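You operate a simulated robot arm through the tools that you are given. There is no shell and no other tool.

The job below is to be done with a simulated robot arm. You get a single attempt, and the scene is never put back.

JOB
Fill the square bottle marked SMALL to about its red line at the swing spout, using the steel funnel.
Fine: bottle on the yellow ring, funnel in its neck, the spout stays over it; the main valve is opened for it and ends shut; no spill; the other square bottle on the filling table stays empty. Set down upright: what you pick out.

Only the result counts: the job must be done as asked and must still hold three seconds after the hand-in. Knocking over, shifting, dropping, spilling or breaking anything else fails it.

ROBOT AND FRAMES
A 6-joint arm with a two-finger parallel gripper, fixed in place. Base frame: the origin is on the floor under the middle of its stand, x ahead of it, y to its left, z up; the work surface is at about z = 45. Units: cm, degrees, N and s.
With the tool pointing down near the work surface it reaches from about 10 to 56 cm from the base axis. Its first joint turns from -66.0 to 66.0 degrees. Payload 2.45 kg.
The tool frame sits at the grasp point between the pads (the TCP): z along the fingers, y along the line on which they close. The tips reach 2.4 cm beyond it. Largest opening 6.8 cm; finger width 1.7, thickness 1; the body of the gripper, 4 by 7 cm, starts 4.1 cm behind the TCP.
Orientation is that of the tool frame in the base frame, as [roll, pitch, yaw] about the fixed x, y, z axes, in that order (R = Rz(yaw) Ry(pitch) Rx(roll)). With the fingers straight down and closing along the base's y, the tool's x points along the base's -x, its y along +y and its z along -z.

CONTROLS
- The arm moves only by the tool jog_arm. Its argument "targets" is a list of rows, each an object of numbers (a shift or turn left out is 0, a gripper value left out holds the last): "dx", "dy", "dz": the shift along the tool's x, y, z in m; "rx", "ry", "rz": the turn, a rotation vector about the tool's x, y, z in degrees; "fingers": the closure in counts, from 0 (fully open) to 255 (shut). In form: [{"dx": .., "dy": .., "dz": .., "rx": .., "ry": .., "rz": .., "fingers": ..}, ...]. A call has 1 to 20 rows; each row shifts and turns the commanded pose from where the row before left it, along the tool's axes as they then stand. Each row takes 0.2 s and may step no farther than 5 cm and 8.6 degrees from the row before; otherwise, or with a gripper value out of range, the whole call is refused. A pose out of reach is approached as far as the arm can. The call stops where the force on the tool passes 90 N (or 10 N more than at its start, if that is more) or the arm is blocked; 0.2 s more then pass. Each finger travels about 10.8 cm/s and halts on what it meets, pressing with about 37 N; the grip force reading is that of the motor and also rises with nothing between the fingers. The clock runs only during rows and for 0.2 s after the last one: add rows that do not move to give the fingers time. The reply holds the time, the measured pose of the TCP, the force on the tool along the base axes, the opening and the grip force, in the units named above and with some noise, with the torque about the TCP (base axes, N m) and any sound that the robot's microphone picked up, and new pictures: "pictures" is both (left out), scene, wrist or none.
- Cameras (640 x 400 px; columns grow to the right, rows downward): "scene" is fixed at [16.83, 41.73, 145.88]; the picture's right is [-0.74, -0.67, 0.00], its down [-0.42, 0.46, -0.78] and it looks along [0.52, -0.58, -0.63] (base axes); focal length 321 px, centre (320, 200). "wrist" rides on the gripper at [8.4, 1.1, -7.5] in the tool frame; the picture's right is [-0.13, 0.99, 0.00], its down [-0.60, -0.08, -0.79] and it looks along [-0.79, -0.10, 0.61] (tool axes); focal length 251 px, centre (320, 200).
- pixel_to_xyz(camera, pixels): for up to 12 pixels [column, row] of the newest picture of that camera ("zoom" is the newest enlarged one), the place [x, y, z] in the base frame of the surface seen there, good to about 0.2 cm. No time passes.
- inspect(camera, box): a new picture of the part [left, top, right, bottom] of that camera's present view, enlarged. No time passes.
- sign_off(): hands the job in; it is judged then, once.

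Unless the task says otherwise, let go and move clear before handing in.

The tools are called after "Call:" as name(argument=value, ...) on one line, values as JSON. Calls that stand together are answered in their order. jog_arm: Moves the arm, as the interface text tells. Its arguments: {"type":"object","properties":{"targets":{"type":"array","items":{"type":"object","properties":{"dx":{"type":"number"},"dy":{"type":"number"},"dz":{"type":"number"},"rx":{"type":"number"},"ry":{"type":"number"},"rz":{"type":"number"},"fingers":{"type":"number"}}}},"pictures":{"type":"string","enum":["both","scene","wrist","none"]}},"required":["targets"]} The other tools are called the same way: pixel_to_xyz (camera, pixels) gives the place of the surface under pixels of a picture; inspect (camera, box) takes an enlarged picture of a part of a camera's view; sign_off () hands the job in.

At the start:

```text
time: 0.0
tool_pos: [43.56, 1.21, 115.81]
orientation: [180.0, 0.1, 180.0]
wrist_force: [0.4, -0.6, 0.2]
torque: [-0.02, -0.02, -0.01]
grip_width: 6.82
grip_force: 0.1
```

scene: 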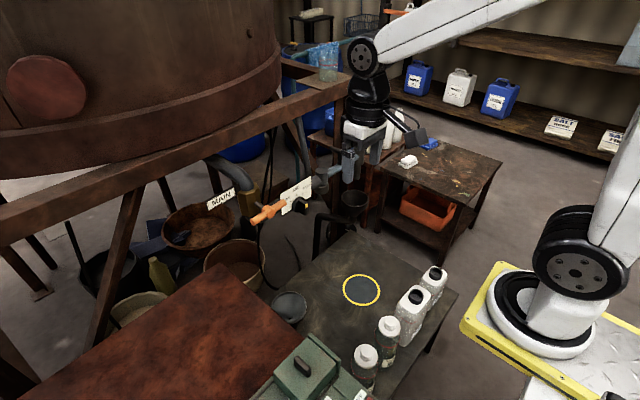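
wrist: 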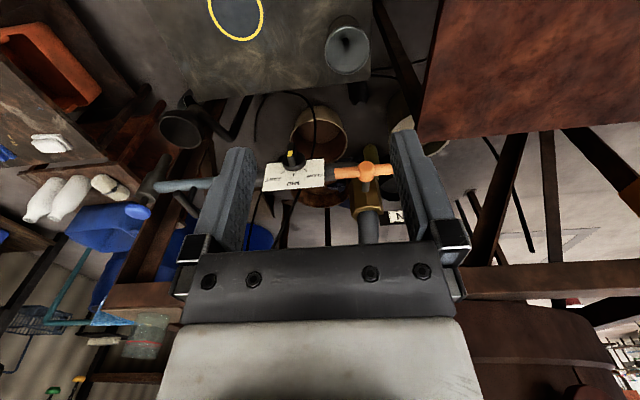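

The scene picture shows the yellow ring near (361,290), four bottles at (365,360), (388,330), (410,305), (433,280), a funnel near (290,305) and the MAIN valve around (268,212). I'll zoom in on those before moving anything.

Call:
inspect(camera="scene", box=[320, 240, 480, 400])

Call:
inspect(camera="scene", box=[200, 140, 400, 265])

Call:
inspect(camera="scene", box=[240, 270, 400, 370])

Call:
inspect(camera="wrist", box=[140, 80, 460, 280])

```text
2.50 times, centred on (400, 320) of scene
```

zoom: 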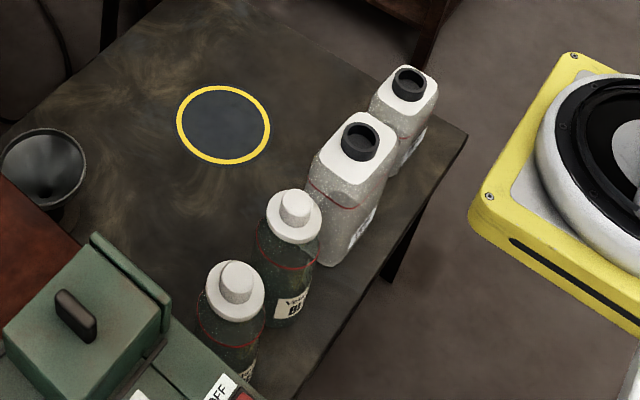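

```text
3.20 times, centred on (300, 202) of scene
```

zoom: 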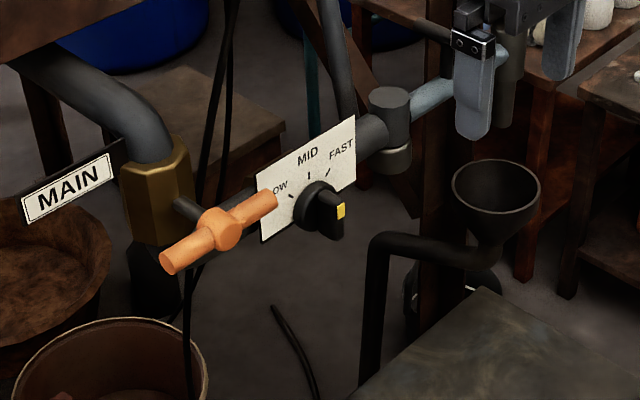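

```text
4.00 times, centred on (320, 320) of scene
```

zoom: 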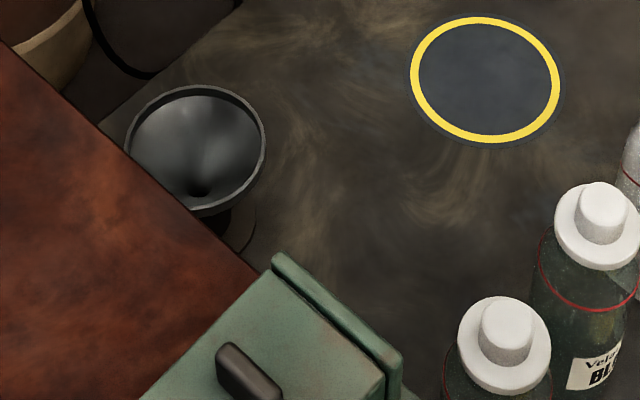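

```text
2.00 times, centred on (300, 180) of wrist
```

zoom: 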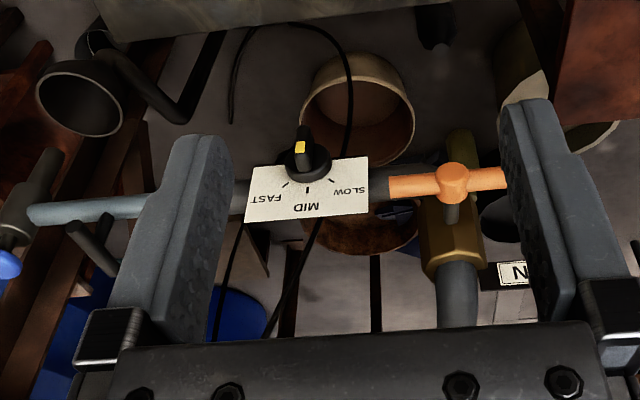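

The zooms show a brass MAIN valve with an orange T-handle, a SLOW/MID/FAST knob, a swing arm, a dark funnel on a bracket near (353,200), and a grey funnel on the table near (290,305). Next I'll measure where these are.

Call:
pixel_to_xyz(camera="scene", pixels=[[361, 290], [433, 274], [412, 296], [388, 324], [364, 352], [270, 212], [254, 220], [284, 204], [300, 205], [322, 178], [353, 200], [289, 305]])

Call:
pixel_to_xyz(camera="wrist", pixels=[[366, 168], [341, 172], [386, 172], [290, 155], [290, 175], [210, 183], [185, 186], [160, 165], [140, 190], [136, 212], [180, 130], [347, 45]])

Call:
inspect(camera="wrist", box=[90, 90, 250, 290])

Call:
inspect(camera="scene", box=[380, 255, 460, 335])

```text
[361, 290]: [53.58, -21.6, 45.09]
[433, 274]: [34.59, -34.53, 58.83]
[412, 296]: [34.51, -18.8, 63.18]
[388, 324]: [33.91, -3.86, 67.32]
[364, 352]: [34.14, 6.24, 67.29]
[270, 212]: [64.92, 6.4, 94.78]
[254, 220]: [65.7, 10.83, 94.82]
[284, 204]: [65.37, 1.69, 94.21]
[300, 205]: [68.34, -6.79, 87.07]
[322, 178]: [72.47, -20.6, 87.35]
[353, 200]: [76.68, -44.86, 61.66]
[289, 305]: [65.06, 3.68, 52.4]
```

```text
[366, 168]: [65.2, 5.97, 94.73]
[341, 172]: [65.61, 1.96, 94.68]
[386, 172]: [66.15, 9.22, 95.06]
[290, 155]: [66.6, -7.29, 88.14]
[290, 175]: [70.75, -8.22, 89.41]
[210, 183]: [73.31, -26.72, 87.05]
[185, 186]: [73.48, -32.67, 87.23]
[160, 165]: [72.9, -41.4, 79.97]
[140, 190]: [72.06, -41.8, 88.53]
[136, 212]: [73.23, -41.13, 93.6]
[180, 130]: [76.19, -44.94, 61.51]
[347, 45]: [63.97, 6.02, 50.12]
```

```text
2.00 times, centred on (170, 190) of wrist
```

zoom: 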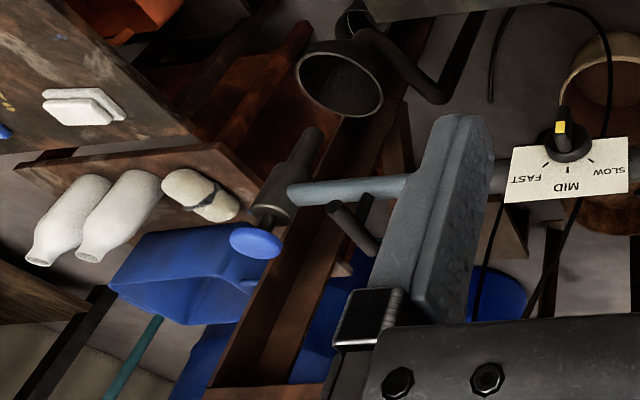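

```text
5.00 times, centred on (420, 295) of scene
```

zoom: 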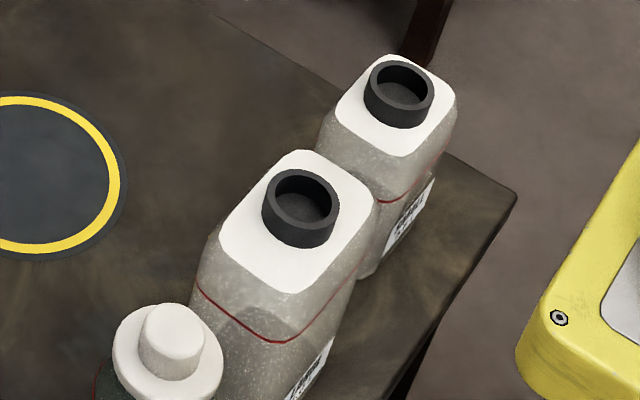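

Positions so far: ring centre about (53.6,-21.6,45), square bottle necks about (34.5,-18.8,63) and (34.6,-34.5,59), and the T-handle along y at (65,6.4,94.8). Next I'll measure the funnel near (289,305).

Call:
inspect(camera="scene", box=[256, 280, 320, 340])

Call:
pixel_to_xyz(camera="scene", pixels=[[289, 292], [272, 305], [306, 305], [290, 322], [300, 296], [297, 328], [318, 310], [290, 318], [260, 330], [230, 300], [262, 300], [280, 322]])

Call:
inspect(camera="wrist", box=[300, 0, 420, 110])

```text
6.67 times, centred on (288, 310) of scene
```

zoom: 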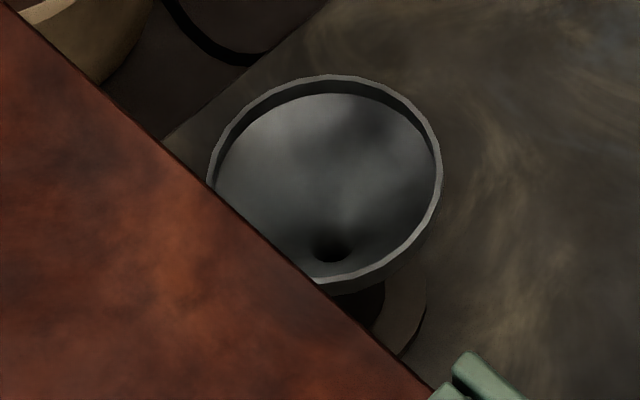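

```text
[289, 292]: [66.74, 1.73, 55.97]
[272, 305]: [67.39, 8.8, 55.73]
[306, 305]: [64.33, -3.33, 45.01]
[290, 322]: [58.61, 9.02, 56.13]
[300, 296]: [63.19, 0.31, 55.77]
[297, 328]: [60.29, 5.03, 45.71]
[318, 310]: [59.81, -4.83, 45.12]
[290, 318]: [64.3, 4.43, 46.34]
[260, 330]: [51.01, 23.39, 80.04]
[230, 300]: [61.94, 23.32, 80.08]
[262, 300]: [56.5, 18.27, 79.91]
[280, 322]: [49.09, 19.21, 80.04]
```

```text
3.64 times, centred on (360, 55) of wrist
```

zoom: 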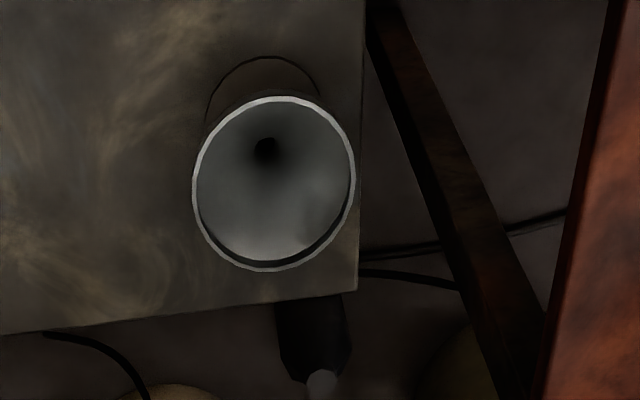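

The funnel's rim is centred near (62.9,5.6,56) with a radius of about 5.5, and it stands on a foot on the table. The red-brown board is at z=80 for y above about 17. I'll move the wrist camera behind the square bottles to read their labels.

Call:
jog_arm(targets=[{"dx": 0.0221, "dy": -0.0227, "dz": 0.0315}, {"dx": 0.0221, "dy": -0.0227, "dz": 0.0315}, {"dx": 0.0221, "dy": -0.0227, "dz": 0.0315}, {"dx": 0.0221, "dy": -0.0227, "dz": 0.0315}, {"dx": 0.0221, "dy": -0.0227, "dz": 0.0315}, {"dx": 0.0221, "dy": -0.0227, "dz": 0.0315}, {"dx": 0.0221, "dy": -0.0227, "dz": 0.0315}, {"dx": 0.0221, "dy": -0.0227, "dz": 0.0315}, {"dx": 0.0221, "dy": -0.0227, "dz": 0.0315}, {"dx": 0.0221, "dy": -0.0227, "dz": 0.0315}, {"dx": 0.0221, "dy": -0.0227, "dz": 0.0315}, {"dx": 0.0221, "dy": -0.0227, "dz": 0.0315}])

```text
time: 2.6
tool_pos: [23.06, -24.55, 77.99]
orientation: [-179.9, -0.1, -179.9]
wrist_force: [-0.6, 0.0, -0.5]
torque: [-0.02, 0.01, -0.02]
grip_width: 6.78
grip_force: 0.2
out of reach, approached as far as the arm can: row 5, 6, 11, 12
```

scene: 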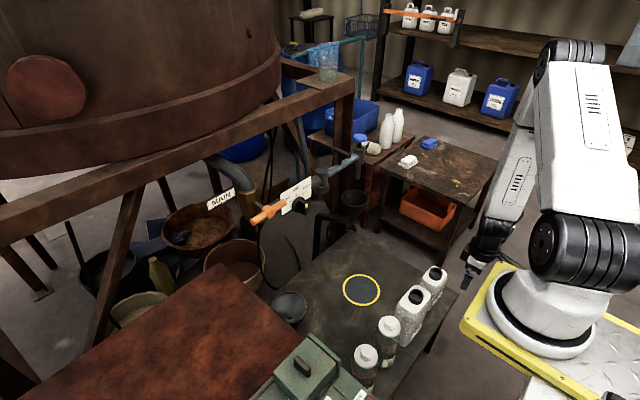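
wrist: 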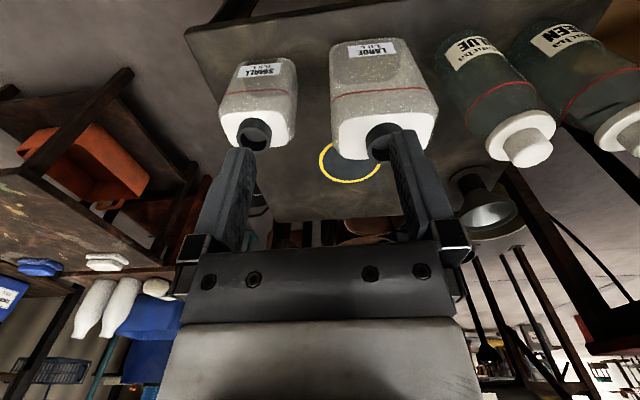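

The wrist picture, upside down, shows SMALL at (262,70) on the bottle at y≈-34.5 and LARGE at (370,48) on the one at y≈-18.8. I'll zoom in to confirm and to measure the SMALL bottle.

Call:
inspect(camera="wrist", box=[200, 30, 440, 180])

Call:
pixel_to_xyz(camera="wrist", pixels=[[232, 60], [297, 60], [296, 100], [220, 115], [256, 98], [290, 125], [226, 138], [240, 130], [268, 130], [255, 120], [262, 66], [258, 146]])

Call:
inspect(camera="scene", box=[180, 130, 380, 255])

Call:
inspect(camera="scene", box=[400, 255, 460, 315])

```text
2.67 times, centred on (320, 105) of wrist
```

zoom: 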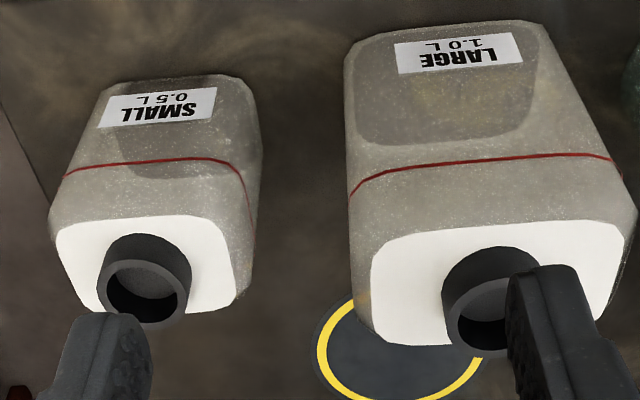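

```text
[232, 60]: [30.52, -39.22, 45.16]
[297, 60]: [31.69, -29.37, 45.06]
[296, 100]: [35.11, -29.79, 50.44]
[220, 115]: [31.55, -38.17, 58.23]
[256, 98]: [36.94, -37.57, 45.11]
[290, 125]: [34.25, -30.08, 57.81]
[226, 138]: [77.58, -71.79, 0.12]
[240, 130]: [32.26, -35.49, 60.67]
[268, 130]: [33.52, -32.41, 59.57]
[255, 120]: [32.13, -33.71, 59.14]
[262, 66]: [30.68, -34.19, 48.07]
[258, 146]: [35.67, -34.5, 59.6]
```

```text
3.20 times, centred on (280, 192) of scene
```

zoom: 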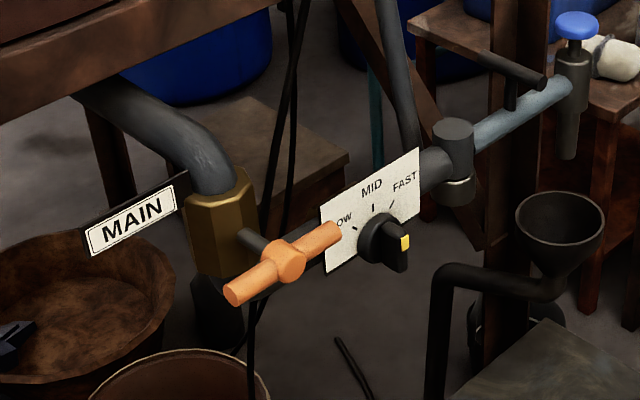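

```text
6.67 times, centred on (430, 285) of scene
```

zoom: 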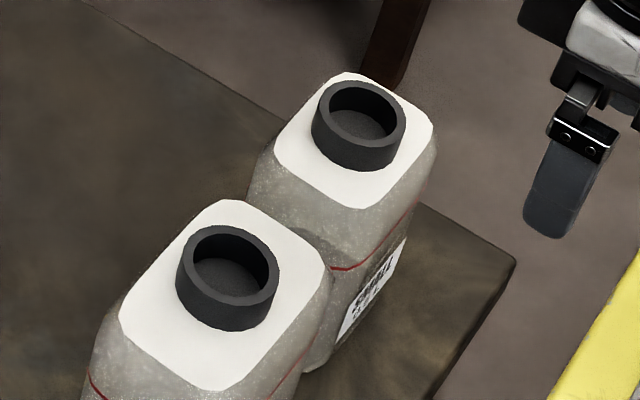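

The labels are confirmed: SMALL 0.5 L is the bottle near (34.6,-34.5) and LARGE 1.0 L is near (34.5,-18.8). Before choosing a grip, I'll check whether the arm can reach over the ring with the tool pointing down, staying at about z=78.

Call:
jog_arm(targets=[{"dx": -0.04, "dy": 0.0035}, {"dx": -0.04, "dy": 0.0035}, {"dx": -0.04, "dy": 0.0035}, {"dx": -0.04, "dy": 0.0035}, {"dx": -0.04, "dy": 0.0035}, {"dx": -0.04, "dy": 0.0035}, {"dx": -0.04, "dy": 0.0035}, {"dx": -0.04, "dy": 0.0035}])

```text
time: 4.4
tool_pos: [54.67, -21.67, 77.9]
orientation: [-179.9, -0.1, 180.0]
wrist_force: [1.3, 0.1, 0.5]
torque: [0.01, 0.02, 0.0]
grip_width: 6.76
grip_force: 0.1
```

scene: 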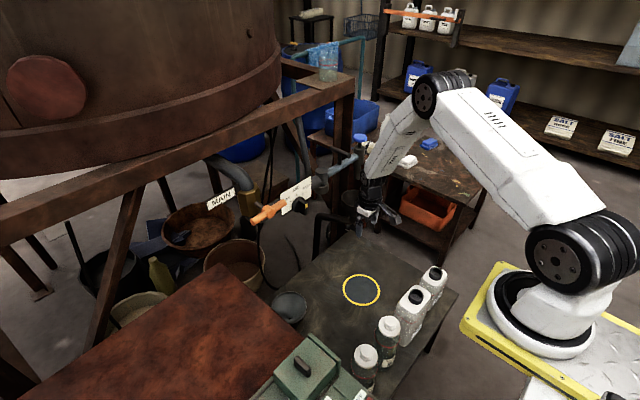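
wrist: 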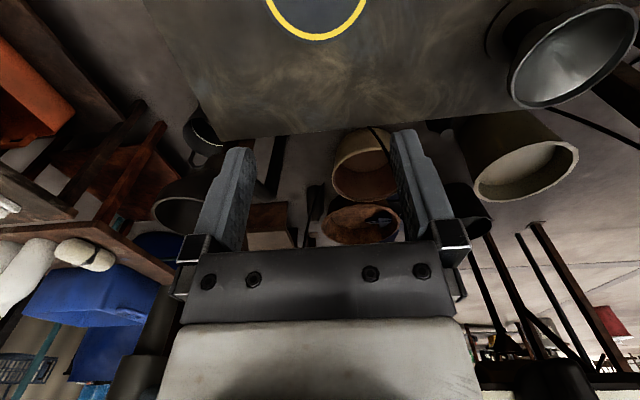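

The arm reached (54.7,-21.7,77.9) with the tool down. I'll check reach at placing height by lowering to about z=62 over the empty ring.

Call:
jog_arm(targets=[{"dx": 0.01, "dz": 0.04}, {"dz": 0.04}, {"dz": 0.04}, {"dz": 0.04}, {}], pictures="both")

```text
time: 5.6
tool_pos: [53.81, -21.64, 62.21]
orientation: [179.9, 0.1, -179.9]
wrist_force: [-0.8, 0.9, -0.2]
torque: [-0.02, 0.01, -0.01]
grip_width: 6.82
grip_force: 0.1
```

scene: 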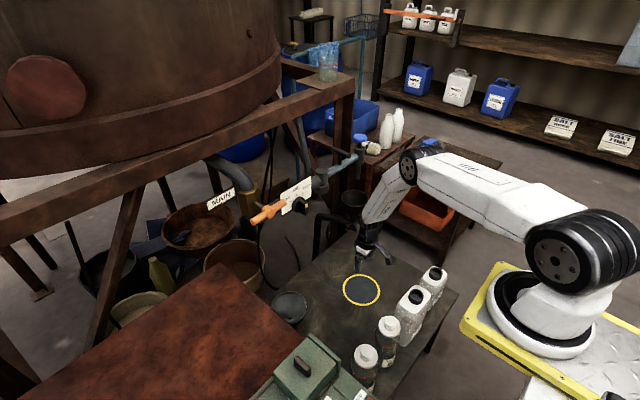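
wrist: 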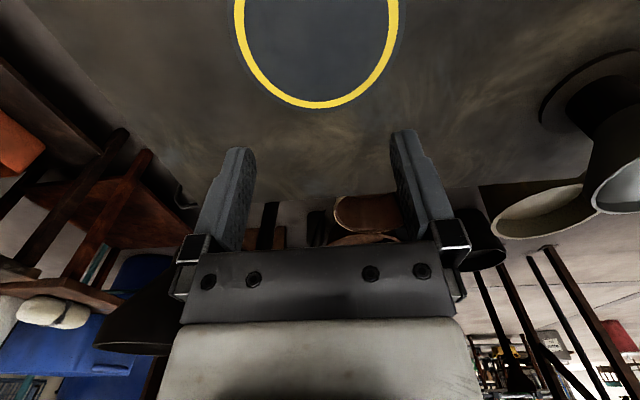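

Tool-down reach at the ring works: (53.8,-21.6,62.2). The wrist picture now shows the side of the funnel near (600,130), so I'll zoom in on it and measure the ring accurately.

Call:
inspect(camera="wrist", box=[480, 30, 640, 230])

Call:
pixel_to_xyz(camera="wrist", pixels=[[238, 20], [396, 20], [318, 104], [258, 85], [380, 85], [540, 110], [575, 80], [600, 110], [590, 190], [630, 200], [620, 150], [637, 150]])

Call:
pixel_to_xyz(camera="scene", pixels=[[343, 290], [379, 290], [361, 306], [352, 304], [374, 302], [346, 280], [433, 267], [427, 276], [440, 275], [433, 281], [421, 282], [446, 275]])

```text
2.00 times, centred on (560, 130) of wrist
```

zoom: 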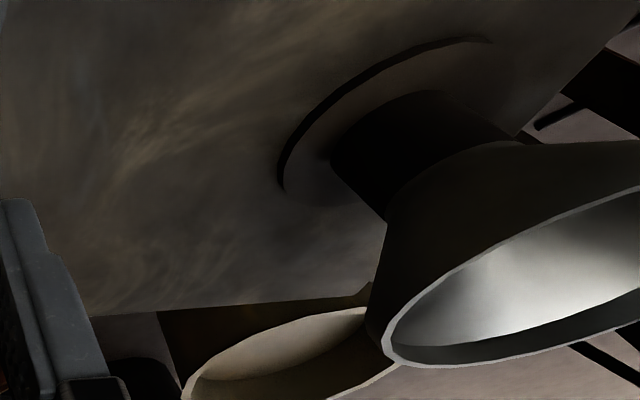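

```text
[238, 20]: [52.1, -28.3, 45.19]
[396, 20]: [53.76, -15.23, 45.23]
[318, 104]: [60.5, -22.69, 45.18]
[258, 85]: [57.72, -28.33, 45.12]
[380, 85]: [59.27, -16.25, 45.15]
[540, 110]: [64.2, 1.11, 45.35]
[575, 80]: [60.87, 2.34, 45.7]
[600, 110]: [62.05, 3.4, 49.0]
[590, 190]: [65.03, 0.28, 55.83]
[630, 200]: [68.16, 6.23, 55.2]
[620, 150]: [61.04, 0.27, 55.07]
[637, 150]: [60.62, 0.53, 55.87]
```

```text
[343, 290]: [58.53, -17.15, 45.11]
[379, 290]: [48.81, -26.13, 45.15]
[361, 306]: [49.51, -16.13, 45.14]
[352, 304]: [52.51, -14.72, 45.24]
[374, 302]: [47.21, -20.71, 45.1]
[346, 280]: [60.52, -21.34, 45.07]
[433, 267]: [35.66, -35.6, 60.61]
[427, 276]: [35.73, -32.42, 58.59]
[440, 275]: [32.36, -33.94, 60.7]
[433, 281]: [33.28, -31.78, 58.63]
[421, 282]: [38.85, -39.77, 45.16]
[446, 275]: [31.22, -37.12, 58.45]
```

The ring fits a circle centred at about (53.5,-21.5) with radius 6.6. The funnel's stem stands in a black holder tube. I'll now measure the SMALL bottle's neck and body precisely from a zoomed scene picture.

Call:
inspect(camera="scene", box=[400, 255, 460, 315])

Call:
pixel_to_xyz(camera="zoom", pixels=[[316, 122], [401, 125], [358, 82], [358, 145], [330, 95], [388, 95], [358, 125], [290, 140], [420, 120], [350, 195], [345, 78], [430, 170]])

```text
6.67 times, centred on (430, 285) of scene
```

zoom: 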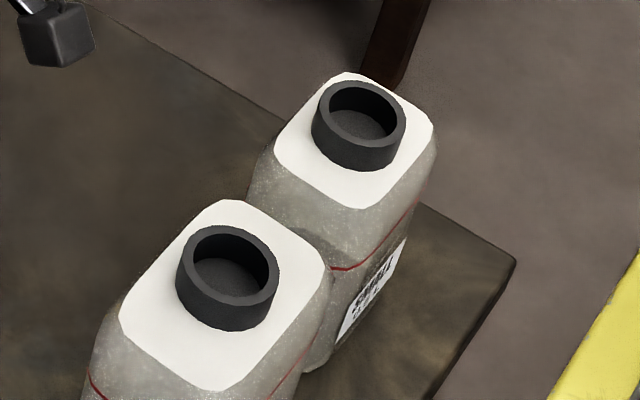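

```text
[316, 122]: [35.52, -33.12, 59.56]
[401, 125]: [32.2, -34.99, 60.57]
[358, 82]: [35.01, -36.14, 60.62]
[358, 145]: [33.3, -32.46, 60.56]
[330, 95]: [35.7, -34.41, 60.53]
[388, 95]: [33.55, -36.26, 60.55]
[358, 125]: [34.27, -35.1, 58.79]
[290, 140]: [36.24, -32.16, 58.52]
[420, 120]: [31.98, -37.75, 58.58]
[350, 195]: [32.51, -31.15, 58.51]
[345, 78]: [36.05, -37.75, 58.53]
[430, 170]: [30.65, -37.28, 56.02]
```

The SMALL neck is centred at about (34.0,-34.4) with radius about 2, its top at z=60.6 and the shoulder at 58.5. I'll raise the arm, move over it, and check alignment before going down.

Call:
jog_arm(targets=[{"dz": -0.04}, {"dz": -0.04}, {"dz": -0.04}, {"dx": 0.033, "dy": -0.0213}, {"dx": 0.033, "dy": -0.0213}, {"dx": 0.033, "dy": -0.0213}, {"dx": 0.033, "dy": -0.0213}, {"dx": 0.033, "dy": -0.0213}, {"dx": 0.033, "dy": -0.0213}, {}])

```text
time: 7.8
tool_pos: [34.05, -34.44, 74.12]
orientation: [179.9, 0.1, -180.0]
wrist_force: [0.4, -0.5, -0.1]
torque: [0.0, -0.03, 0.02]
grip_width: 6.81
grip_force: 0.0
```

scene: 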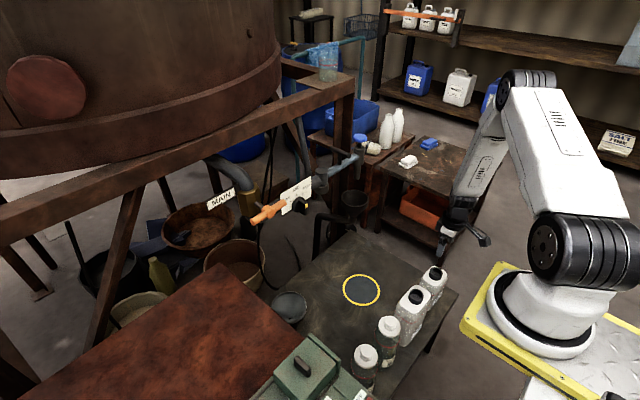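
wrist: 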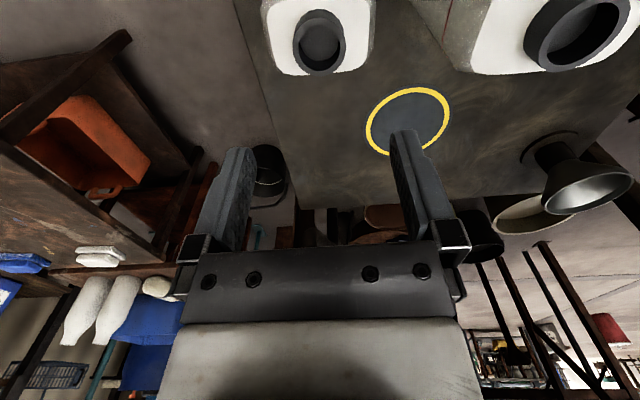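

The tool is at (34.05,-34.44,74.1) and the SMALL neck shows at (320,42) in the wrist picture. I'll check the neck centre again from this closer view, along with the funnel profile and the spout.

Call:
pixel_to_xyz(camera="wrist", pixels=[[296, 40], [344, 40], [319, 14], [322, 68], [303, 22], [337, 20], [302, 62], [338, 60], [268, 20], [374, 20]])

Call:
inspect(camera="wrist", box=[510, 110, 640, 230])

Call:
pixel_to_xyz(camera="zoom", pixels=[[165, 190], [200, 215], [165, 255], [240, 225], [260, 290], [240, 320], [300, 240], [400, 250], [430, 320], [500, 330], [380, 400], [350, 330]])

```text
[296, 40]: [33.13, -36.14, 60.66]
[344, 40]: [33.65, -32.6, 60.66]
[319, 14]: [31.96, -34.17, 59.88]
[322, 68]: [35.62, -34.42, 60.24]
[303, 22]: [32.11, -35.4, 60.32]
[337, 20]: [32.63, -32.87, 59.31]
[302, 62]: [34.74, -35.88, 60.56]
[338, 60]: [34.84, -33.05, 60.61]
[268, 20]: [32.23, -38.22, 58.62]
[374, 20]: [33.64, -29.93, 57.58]
```

```text
3.33 times, centred on (575, 170) of wrist
```

zoom: 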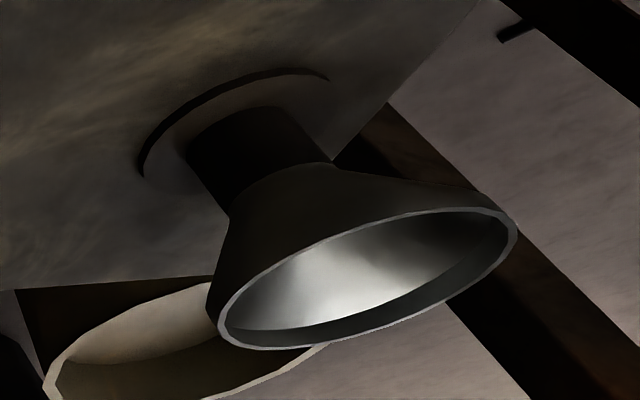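

```text
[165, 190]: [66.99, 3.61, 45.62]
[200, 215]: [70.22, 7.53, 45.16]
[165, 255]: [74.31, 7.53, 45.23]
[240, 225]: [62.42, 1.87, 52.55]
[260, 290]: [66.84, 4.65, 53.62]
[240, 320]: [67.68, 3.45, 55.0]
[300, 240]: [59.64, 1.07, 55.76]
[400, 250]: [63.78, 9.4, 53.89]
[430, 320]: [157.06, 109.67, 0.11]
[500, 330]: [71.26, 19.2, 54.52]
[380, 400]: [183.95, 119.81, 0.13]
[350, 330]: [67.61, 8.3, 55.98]
```

The closer view puts the neck at about (33.9,-34.4), so I'm aligned. I'll go down to z=61.2, which leaves the tips just above the shoulder, and close on the neck.

Call:
jog_arm(targets=[{"dx": 0.001, "dz": 0.04}, {"dz": 0.04}, {"dz": 0.03}, {"dz": 0.012}, {"dz": 0.007}, {}, {}])

```text
time: 9.4
tool_pos: [34.0, -34.64, 61.14]
orientation: [180.0, 0.0, -180.0]
wrist_force: [-0.2, -0.9, 0.1]
torque: [-0.01, 0.02, -0.02]
grip_width: 6.79
grip_force: 0.0
```

scene: 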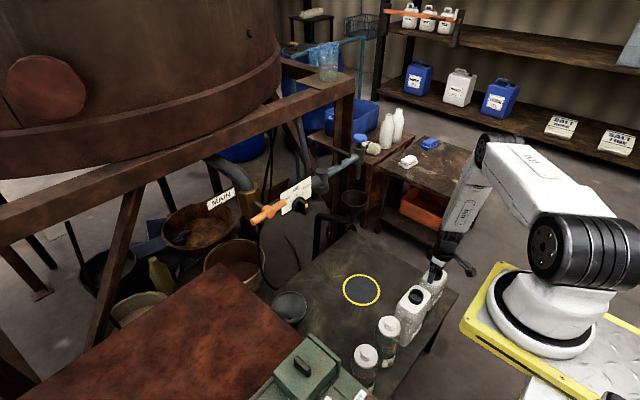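
wrist: 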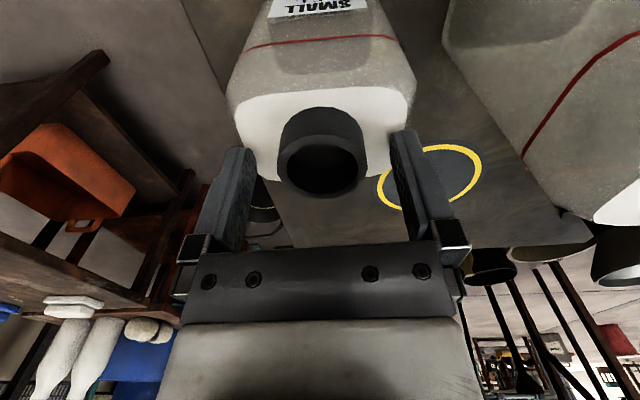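

The neck at (322,155) sits between the open fingers and the label reads SMALL, with no contact force. Closing the fingers now.

Call:
jog_arm(targets=[{"fingers": 120}, {"fingers": 255}, {"fingers": 255}, {"fingers": 255}], pictures="wrist")

```text
time: 10.4
tool_pos: [33.99, -34.59, 61.06]
orientation: [180.0, 0.1, -180.0]
wrist_force: [-0.3, -0.2, 0.4]
torque: [0.0, 0.0, -0.01]
grip_width: 4.14
grip_force: 37.1
```

wrist: 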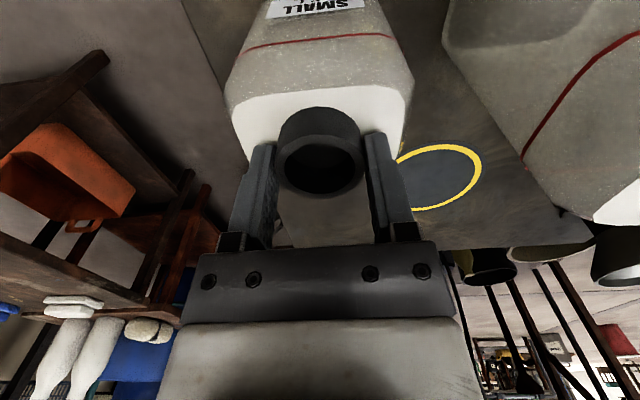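

The grip holds at 4.14 cm and 37 N. I'll lift about 4 cm, check the load, then move +x before +y so the bottle stays clear of LARGE.

Call:
jog_arm(targets=[{"dz": -0.01}, {"dz": -0.015}, {"dz": -0.015}, {}])

```text
time: 11.4
tool_pos: [33.64, -34.71, 65.01]
orientation: [-180.0, 0.0, 179.9]
wrist_force: [0.1, 0.5, -0.9]
torque: [0.01, -0.03, 0.02]
grip_width: 4.14
grip_force: 36.9
```

scene: 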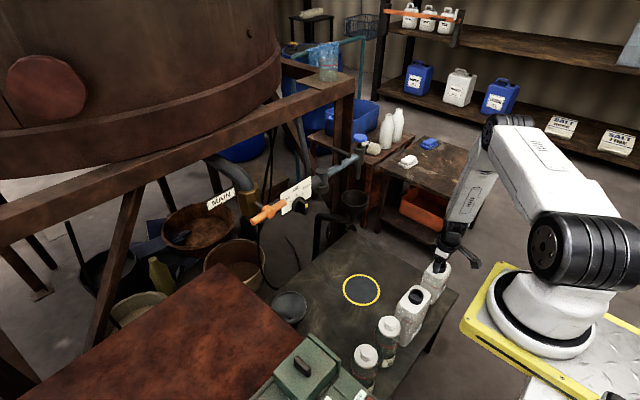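
wrist: 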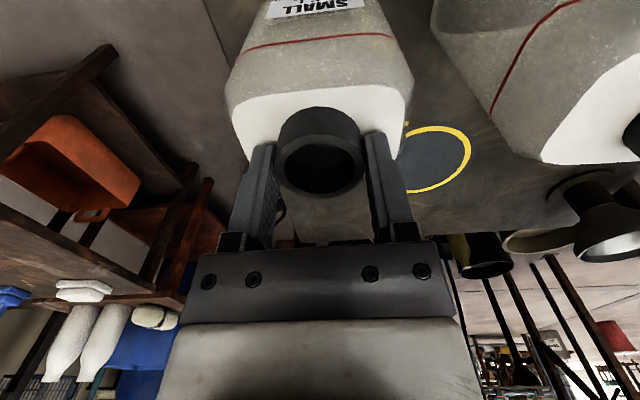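

The bottle came up cleanly with the gripper and its bottom is about 4 cm above the table. Moving to over the ring centre.

Call:
jog_arm(targets=[{"dx": -0.02}, {"dx": -0.03}, {"dx": -0.03}, {"dx": -0.03}, {"dx": -0.03}, {"dx": -0.03}, {"dx": -0.025}, {"dy": 0.02}, {"dy": 0.03}, {"dy": 0.03}, {"dy": 0.03}, {"dy": 0.02}, {}, {}])

```text
time: 14.4
tool_pos: [53.4, -21.61, 65.26]
orientation: [180.0, 0.0, -179.9]
wrist_force: [0.4, -0.6, -1.5]
torque: [0.01, 0.0, 0.01]
grip_width: 4.12
grip_force: 36.9
```

scene: 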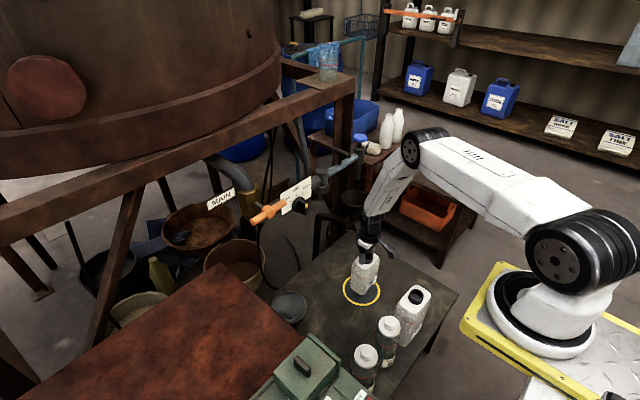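
wrist: 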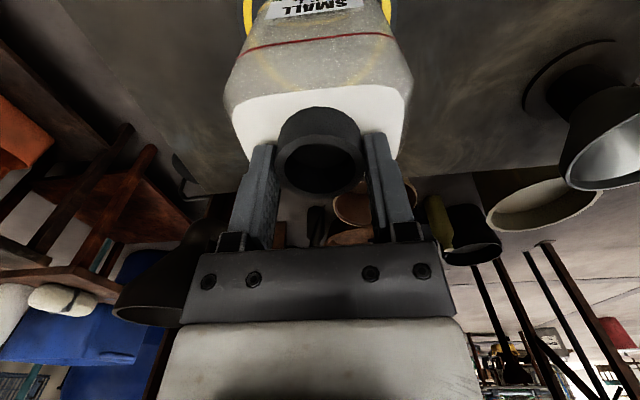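

The bottle hangs over the ring centre at about (53.4,-21.6). I'll lower it slowly and watch the vertical force.

Call:
jog_arm(targets=[{"dz": 0.015}, {"dz": 0.012}, {"dz": 0.006}, {"dz": 0.003}, {}], pictures="none")

```text
time: 15.6
tool_pos: [53.29, -21.72, 61.57]
orientation: [-180.0, 0.0, -179.9]
wrist_force: [0.4, 0.7, -1.1]
torque: [0.0, 0.0, -0.02]
grip_width: 4.18
grip_force: 37.5
```

There's no table contact yet at z≈61.5. I'll lower a few more millimetres.

Call:
jog_arm(targets=[{"dz": 0.002}, {}], pictures="none")

Call:
jog_arm(targets=[{"dz": 0.0015}, {}], pictures="scene")

```text
time: 16.2
tool_pos: [53.36, -21.54, 61.29]
orientation: [-180.0, 0.0, 180.0]
wrist_force: [-0.6, -0.1, -0.7]
torque: [-0.02, -0.03, 0.0]
grip_width: 4.15
grip_force: 37.1
```

```text
time: 16.8
tool_pos: [53.33, -21.63, 61.18]
orientation: [-180.0, 0.0, -179.9]
wrist_force: [0.1, 0.8, -1.1]
torque: [0.02, 0.0, 0.0]
grip_width: 4.12
grip_force: 37.5
```

scene: 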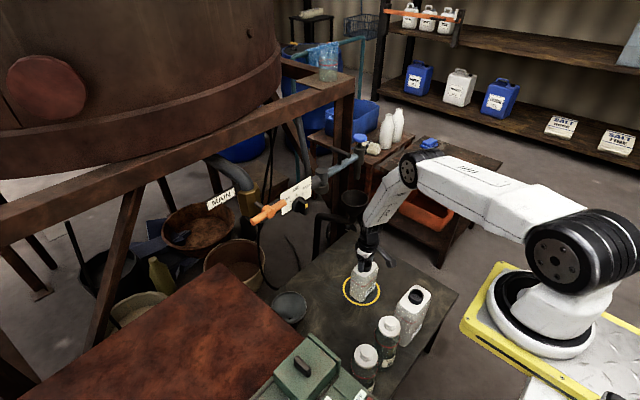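

I'm now within about 0.5 mm of the original grip height. One more millimetre should bring contact.

Call:
jog_arm(targets=[{"dz": 0.001}, {}, {}], pictures="none")

```text
time: 17.6
tool_pos: [53.45, -21.53, 61.09]
orientation: [-180.0, 0.0, 179.9]
wrist_force: [-1.0, 0.8, 5.3]
torque: [0.08, 0.24, -0.06]
grip_width: 4.15
grip_force: 37.2
```

Contact shows as +5 N upward, so the bottle is resting on the ring. I'll open the fingers and rise straight up.

Call:
jog_arm(targets=[{"fingers": 60}, {"fingers": 0}, {"fingers": 0}, {"dz": -0.01}, {"dz": -0.03}, {"dz": -0.04}, {"dz": -0.04}, {}])

```text
time: 19.4
tool_pos: [53.53, -22.08, 73.05]
orientation: [180.0, -0.1, 179.9]
wrist_force: [-0.5, -0.2, 0.2]
torque: [-0.03, 0.0, -0.02]
grip_width: 6.81
grip_force: 0.1
```

scene: 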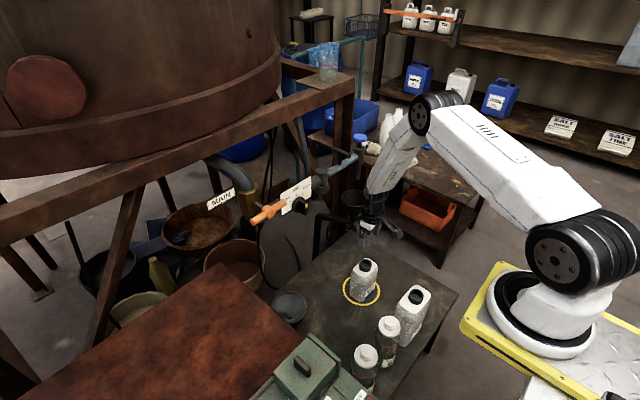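
wrist: 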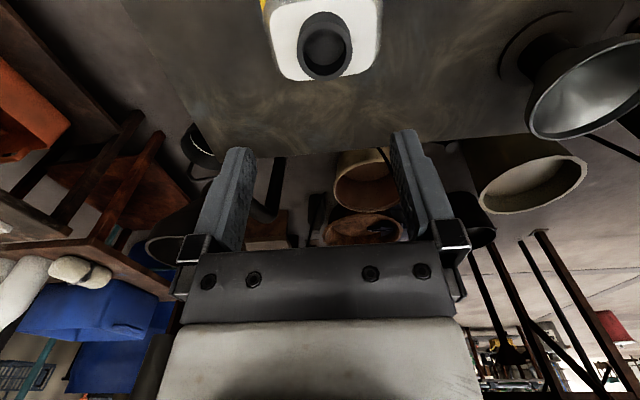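

The bottle stands upright on the ring, with its neck at (366,265) in the scene picture. I'll zoom in to verify its position and measure the new neck centre.

Call:
inspect(camera="scene", box=[325, 245, 405, 315])

Call:
pixel_to_xyz(camera="wrist", pixels=[[299, 45], [349, 45], [324, 16], [326, 74], [308, 24], [342, 24], [307, 66], [343, 64]])

Call:
pixel_to_xyz(camera="scene", pixels=[[360, 160], [358, 178], [360, 140], [345, 160], [330, 170], [322, 165], [322, 190], [340, 152], [347, 150], [351, 157], [311, 183], [235, 190]])

Call:
inspect(camera="scene", box=[300, 120, 400, 220])

```text
5.71 times, centred on (365, 280) of scene
```

zoom: 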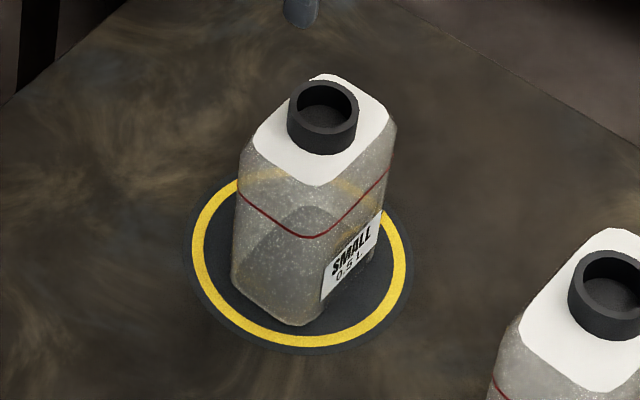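

```text
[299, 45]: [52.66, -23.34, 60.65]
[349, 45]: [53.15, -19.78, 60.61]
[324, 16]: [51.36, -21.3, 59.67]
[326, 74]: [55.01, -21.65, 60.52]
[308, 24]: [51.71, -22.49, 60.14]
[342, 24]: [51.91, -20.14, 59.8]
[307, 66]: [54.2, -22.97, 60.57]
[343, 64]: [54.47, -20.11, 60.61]
```

```text
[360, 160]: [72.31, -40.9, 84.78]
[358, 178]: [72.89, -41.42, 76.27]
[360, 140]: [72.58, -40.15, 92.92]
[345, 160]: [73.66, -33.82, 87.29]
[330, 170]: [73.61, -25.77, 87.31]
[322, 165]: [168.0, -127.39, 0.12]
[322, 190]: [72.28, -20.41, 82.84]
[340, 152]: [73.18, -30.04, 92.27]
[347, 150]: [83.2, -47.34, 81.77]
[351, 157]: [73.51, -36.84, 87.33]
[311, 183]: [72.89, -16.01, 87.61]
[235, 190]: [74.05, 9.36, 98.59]
```

```text
4.00 times, centred on (350, 170) of scene
```

zoom: 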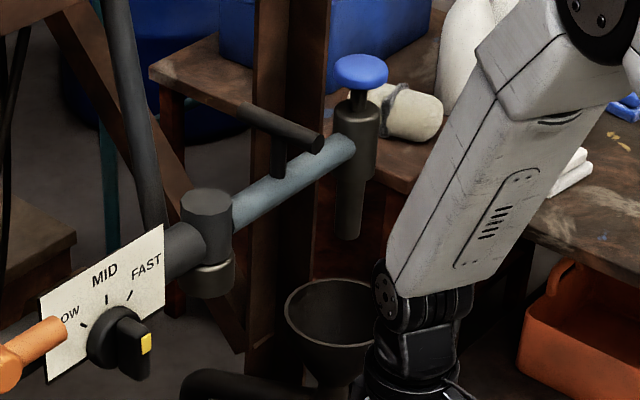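

The bottle stands well inside the yellow ring with its neck centred at about (53.1,-21.5). The spout pivots near (73,-20.5), and its nozzle is at about (73.5,-41.6) with its bottom at z≈76. Next I'll sample the funnel wall and the spout handle bar.

Call:
pixel_to_xyz(camera="scene", pixels=[[289, 291], [289, 293], [289, 295], [289, 297], [289, 300], [290, 304], [290, 308], [290, 312], [291, 316], [292, 320], [292, 322], [300, 312]])

Call:
pixel_to_xyz(camera="scene", pixels=[[331, 148], [335, 150], [340, 152], [345, 154], [348, 156], [322, 169], [318, 171], [326, 171], [339, 160], [365, 137], [356, 176], [359, 176]])

Call:
pixel_to_xyz(camera="wrist", pixels=[[530, 100], [545, 125], [575, 55], [600, 45], [560, 80], [545, 85], [580, 100], [600, 80], [620, 60], [535, 60], [600, 130], [540, 110]])

```text
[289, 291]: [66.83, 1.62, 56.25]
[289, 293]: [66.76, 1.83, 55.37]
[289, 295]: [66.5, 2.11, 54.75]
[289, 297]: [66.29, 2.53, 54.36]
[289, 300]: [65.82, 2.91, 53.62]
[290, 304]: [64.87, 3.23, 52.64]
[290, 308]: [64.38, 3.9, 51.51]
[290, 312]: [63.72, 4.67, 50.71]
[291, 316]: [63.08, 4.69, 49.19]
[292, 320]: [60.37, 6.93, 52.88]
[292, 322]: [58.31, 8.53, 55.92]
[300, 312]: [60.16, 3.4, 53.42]
```

```text
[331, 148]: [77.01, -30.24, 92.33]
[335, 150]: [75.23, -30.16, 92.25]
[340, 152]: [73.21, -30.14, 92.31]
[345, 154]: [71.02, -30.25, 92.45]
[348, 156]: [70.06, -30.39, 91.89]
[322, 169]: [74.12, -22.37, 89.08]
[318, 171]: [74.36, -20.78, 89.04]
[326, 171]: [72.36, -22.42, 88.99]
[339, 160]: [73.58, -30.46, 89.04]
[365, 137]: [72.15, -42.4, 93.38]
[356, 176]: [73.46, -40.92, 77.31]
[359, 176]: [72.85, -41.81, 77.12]
```

```text
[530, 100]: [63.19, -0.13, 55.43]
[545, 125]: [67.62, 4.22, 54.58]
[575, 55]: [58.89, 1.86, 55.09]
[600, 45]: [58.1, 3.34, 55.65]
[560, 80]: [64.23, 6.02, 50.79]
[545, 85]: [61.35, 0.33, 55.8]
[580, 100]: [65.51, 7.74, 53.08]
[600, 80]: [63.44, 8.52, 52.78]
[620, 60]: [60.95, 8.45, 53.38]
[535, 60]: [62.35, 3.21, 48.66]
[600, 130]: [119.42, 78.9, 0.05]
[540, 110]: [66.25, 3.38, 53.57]
```

The funnel has a roughly 1 cm vertical lip of radius about 5.4 above a cone at about 43°. I'll pinch its near rim with the tool tilted about 30° forward. The spout handle's crossbar runs along x from 70 to 77 at y=-30.2, z=92. First I'll check how high the arm links sit, since they'll pass over the round bottles.

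Call:
pixel_to_xyz(camera="scene", pixels=[[420, 110], [440, 125], [480, 150], [520, 190], [550, 230], [560, 255], [400, 150], [390, 180], [378, 200], [375, 215], [383, 232], [400, 235]])

Call:
pixel_to_xyz(camera="scene", pixels=[[388, 318], [365, 345], [300, 360], [300, 330], [325, 355], [345, 385], [303, 366], [316, 172], [320, 174], [324, 174], [248, 205], [262, 216]])

```text
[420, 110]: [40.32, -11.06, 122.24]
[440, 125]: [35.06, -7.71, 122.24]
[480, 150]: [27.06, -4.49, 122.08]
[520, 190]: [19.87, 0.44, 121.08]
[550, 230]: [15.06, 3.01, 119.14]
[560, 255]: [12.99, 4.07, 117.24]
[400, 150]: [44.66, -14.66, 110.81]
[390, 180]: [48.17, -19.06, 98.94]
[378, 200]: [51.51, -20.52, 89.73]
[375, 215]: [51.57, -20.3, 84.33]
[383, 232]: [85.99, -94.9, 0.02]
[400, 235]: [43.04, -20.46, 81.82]
```

```text
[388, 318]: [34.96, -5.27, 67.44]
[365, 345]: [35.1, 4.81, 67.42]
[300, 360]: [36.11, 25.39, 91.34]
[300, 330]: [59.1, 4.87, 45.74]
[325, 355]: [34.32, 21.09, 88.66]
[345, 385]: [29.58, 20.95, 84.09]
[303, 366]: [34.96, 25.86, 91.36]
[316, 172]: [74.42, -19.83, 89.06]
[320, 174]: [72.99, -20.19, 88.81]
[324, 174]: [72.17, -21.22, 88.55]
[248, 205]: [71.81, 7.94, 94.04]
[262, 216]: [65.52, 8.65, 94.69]
```

The arm links are all above z≈80, with the upper arm near z=120, so they clear the bottles. I'll rise to z≈80 and turn the tool -90° about its axis, which puts the camera on the -y side and makes the fingers close along x.

Call:
jog_arm(targets=[{"dz": -0.035}, {"dz": -0.035}, {"rz": -8.2}, {"rz": -8.2}, {"rz": -8.2}, {"rz": -8.2}, {"rz": -8.2}, {"rz": -8.2}, {"rz": -8.2}, {"rz": -8.2}, {"rz": -8.2}, {"rz": -8.2}, {"rz": -8.0}, {}])

```text
time: 22.4
tool_pos: [53.16, -21.62, 80.02]
orientation: [180.0, 0.0, -89.8]
wrist_force: [-0.1, -0.7, 0.0]
torque: [0.01, 0.02, 0.01]
grip_width: 6.78
grip_force: 0.0
```

scene: 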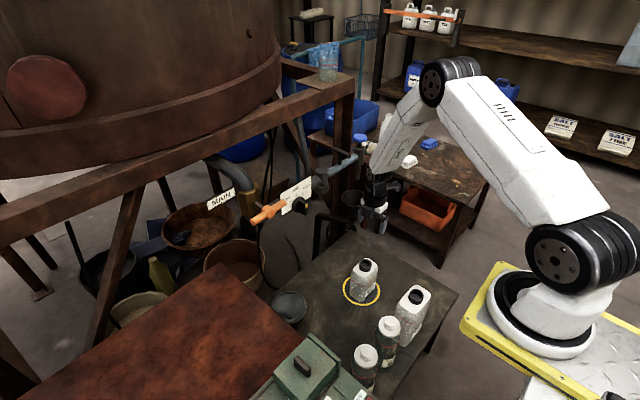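
wrist: 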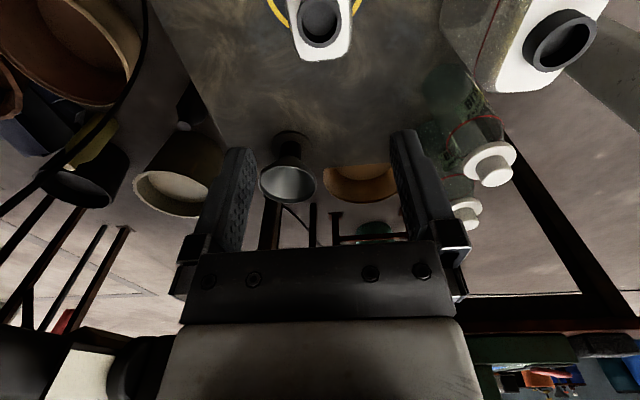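

The tool is rotated as planned. I'll move across at z=80 to y=5.6, then tilt 30° forward to line up with the funnel's near rim.

Call:
jog_arm(targets=[{"dx": -0.0389}, {"dx": -0.0389}, {"dx": -0.0389}, {"dx": -0.0389}, {"dx": -0.0389}, {"dx": -0.0389}, {"dx": -0.0389}, {"rx": 7.5}, {"rx": 7.5}, {"rx": 7.5}, {"rx": 7.5}, {}])

```text
time: 25.0
tool_pos: [53.25, 5.83, 80.13]
orientation: [-153.9, 1.1, -89.8]
wrist_force: [-0.3, -0.5, 0.2]
torque: [-0.03, -0.02, 0.01]
grip_width: 6.8
grip_force: 0.1
out of reach, approached as far as the arm can: row 9
```

scene: 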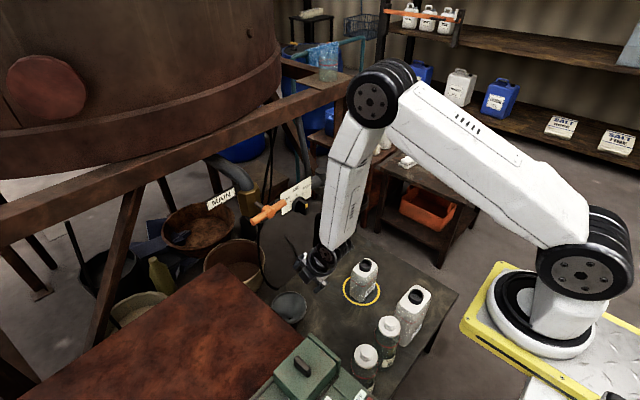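
wrist: 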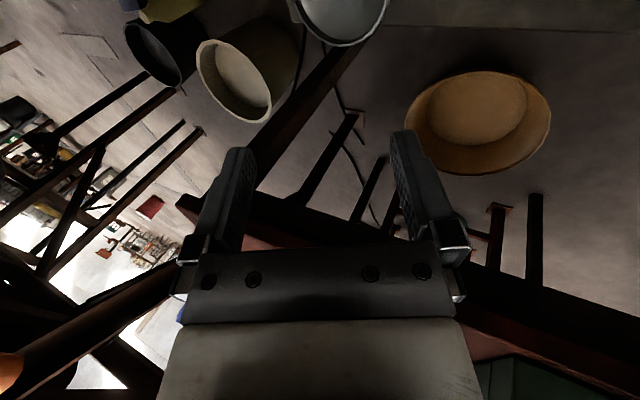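

The tilt ended at about 26°, after row 9 was briefly limited near a wrist singularity. I'll correct it to 30° and lower to a pre-grasp point about 8 cm back from the rim.

Call:
jog_arm(targets=[{"rx": 3.9, "ry": 0.95, "rz": -0.55}, {"dx": 0.0004, "dy": 0.0172, "dz": 0.0312}, {"dx": 0.0004, "dy": 0.0172, "dz": 0.0312}, {"dx": 0.0004, "dy": 0.0172, "dz": 0.0312}, {"dx": 0.0004, "dy": 0.0172, "dz": 0.0312}, {"dx": 0.0004, "dy": 0.0172, "dz": 0.0312}, {}])

```text
time: 26.6
tool_pos: [53.7, 5.8, 62.04]
orientation: [-150.3, 0.0, -89.8]
wrist_force: [0.2, -0.8, 0.4]
torque: [0.03, -0.01, 0.0]
grip_width: 6.78
grip_force: 0.0
```

scene: 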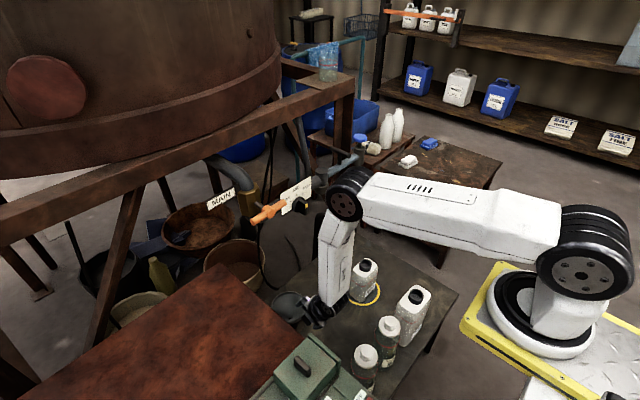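
wrist: 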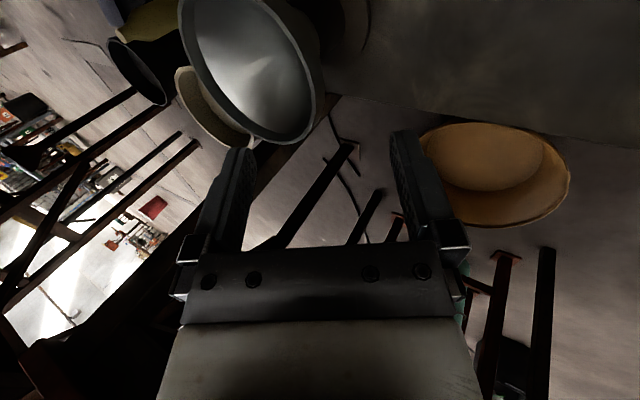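

The tilt is now 29.7° and the funnel rim is close in the wrist picture, its near edge around (312,90). I'll measure the rim precisely before moving in.

Call:
inspect(camera="wrist", box=[160, 0, 340, 150])

Call:
pixel_to_xyz(camera="wrist", pixels=[[298, 50], [308, 80], [313, 100], [312, 120], [300, 135], [280, 142], [240, 115], [215, 85], [195, 45], [182, 15], [285, 30], [270, 8]])

Call:
pixel_to_xyz(camera="wrist", pixels=[[303, 80], [300, 90], [295, 80], [290, 80], [280, 75], [270, 75], [260, 70], [315, 60], [318, 80], [320, 100], [310, 40], [318, 50]])

```text
2.67 times, centred on (250, 75) of wrist
```

zoom: 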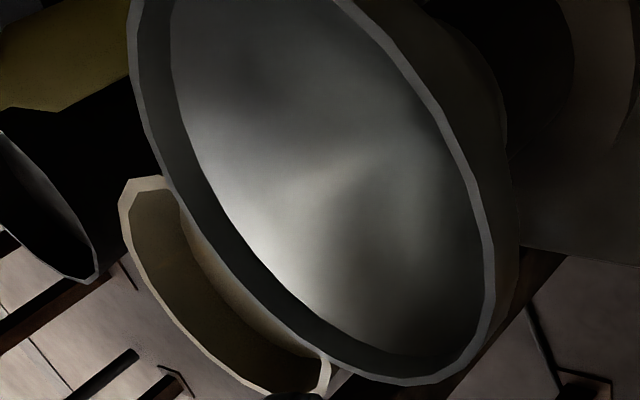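

```text
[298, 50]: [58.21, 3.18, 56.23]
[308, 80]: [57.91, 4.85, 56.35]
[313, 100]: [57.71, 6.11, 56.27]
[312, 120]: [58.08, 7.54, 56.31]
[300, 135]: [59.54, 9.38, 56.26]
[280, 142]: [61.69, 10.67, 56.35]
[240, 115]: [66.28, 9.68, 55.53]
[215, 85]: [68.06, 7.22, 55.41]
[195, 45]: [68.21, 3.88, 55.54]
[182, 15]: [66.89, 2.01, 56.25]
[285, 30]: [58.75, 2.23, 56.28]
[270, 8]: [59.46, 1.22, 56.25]
```

```text
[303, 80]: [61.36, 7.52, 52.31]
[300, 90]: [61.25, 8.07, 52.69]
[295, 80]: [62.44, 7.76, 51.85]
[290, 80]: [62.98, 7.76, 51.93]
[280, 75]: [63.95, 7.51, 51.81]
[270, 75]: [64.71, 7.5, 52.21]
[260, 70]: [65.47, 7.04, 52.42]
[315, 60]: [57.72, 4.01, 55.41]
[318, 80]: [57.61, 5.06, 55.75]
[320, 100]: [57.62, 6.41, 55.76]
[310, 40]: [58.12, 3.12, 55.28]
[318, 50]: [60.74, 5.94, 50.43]
```

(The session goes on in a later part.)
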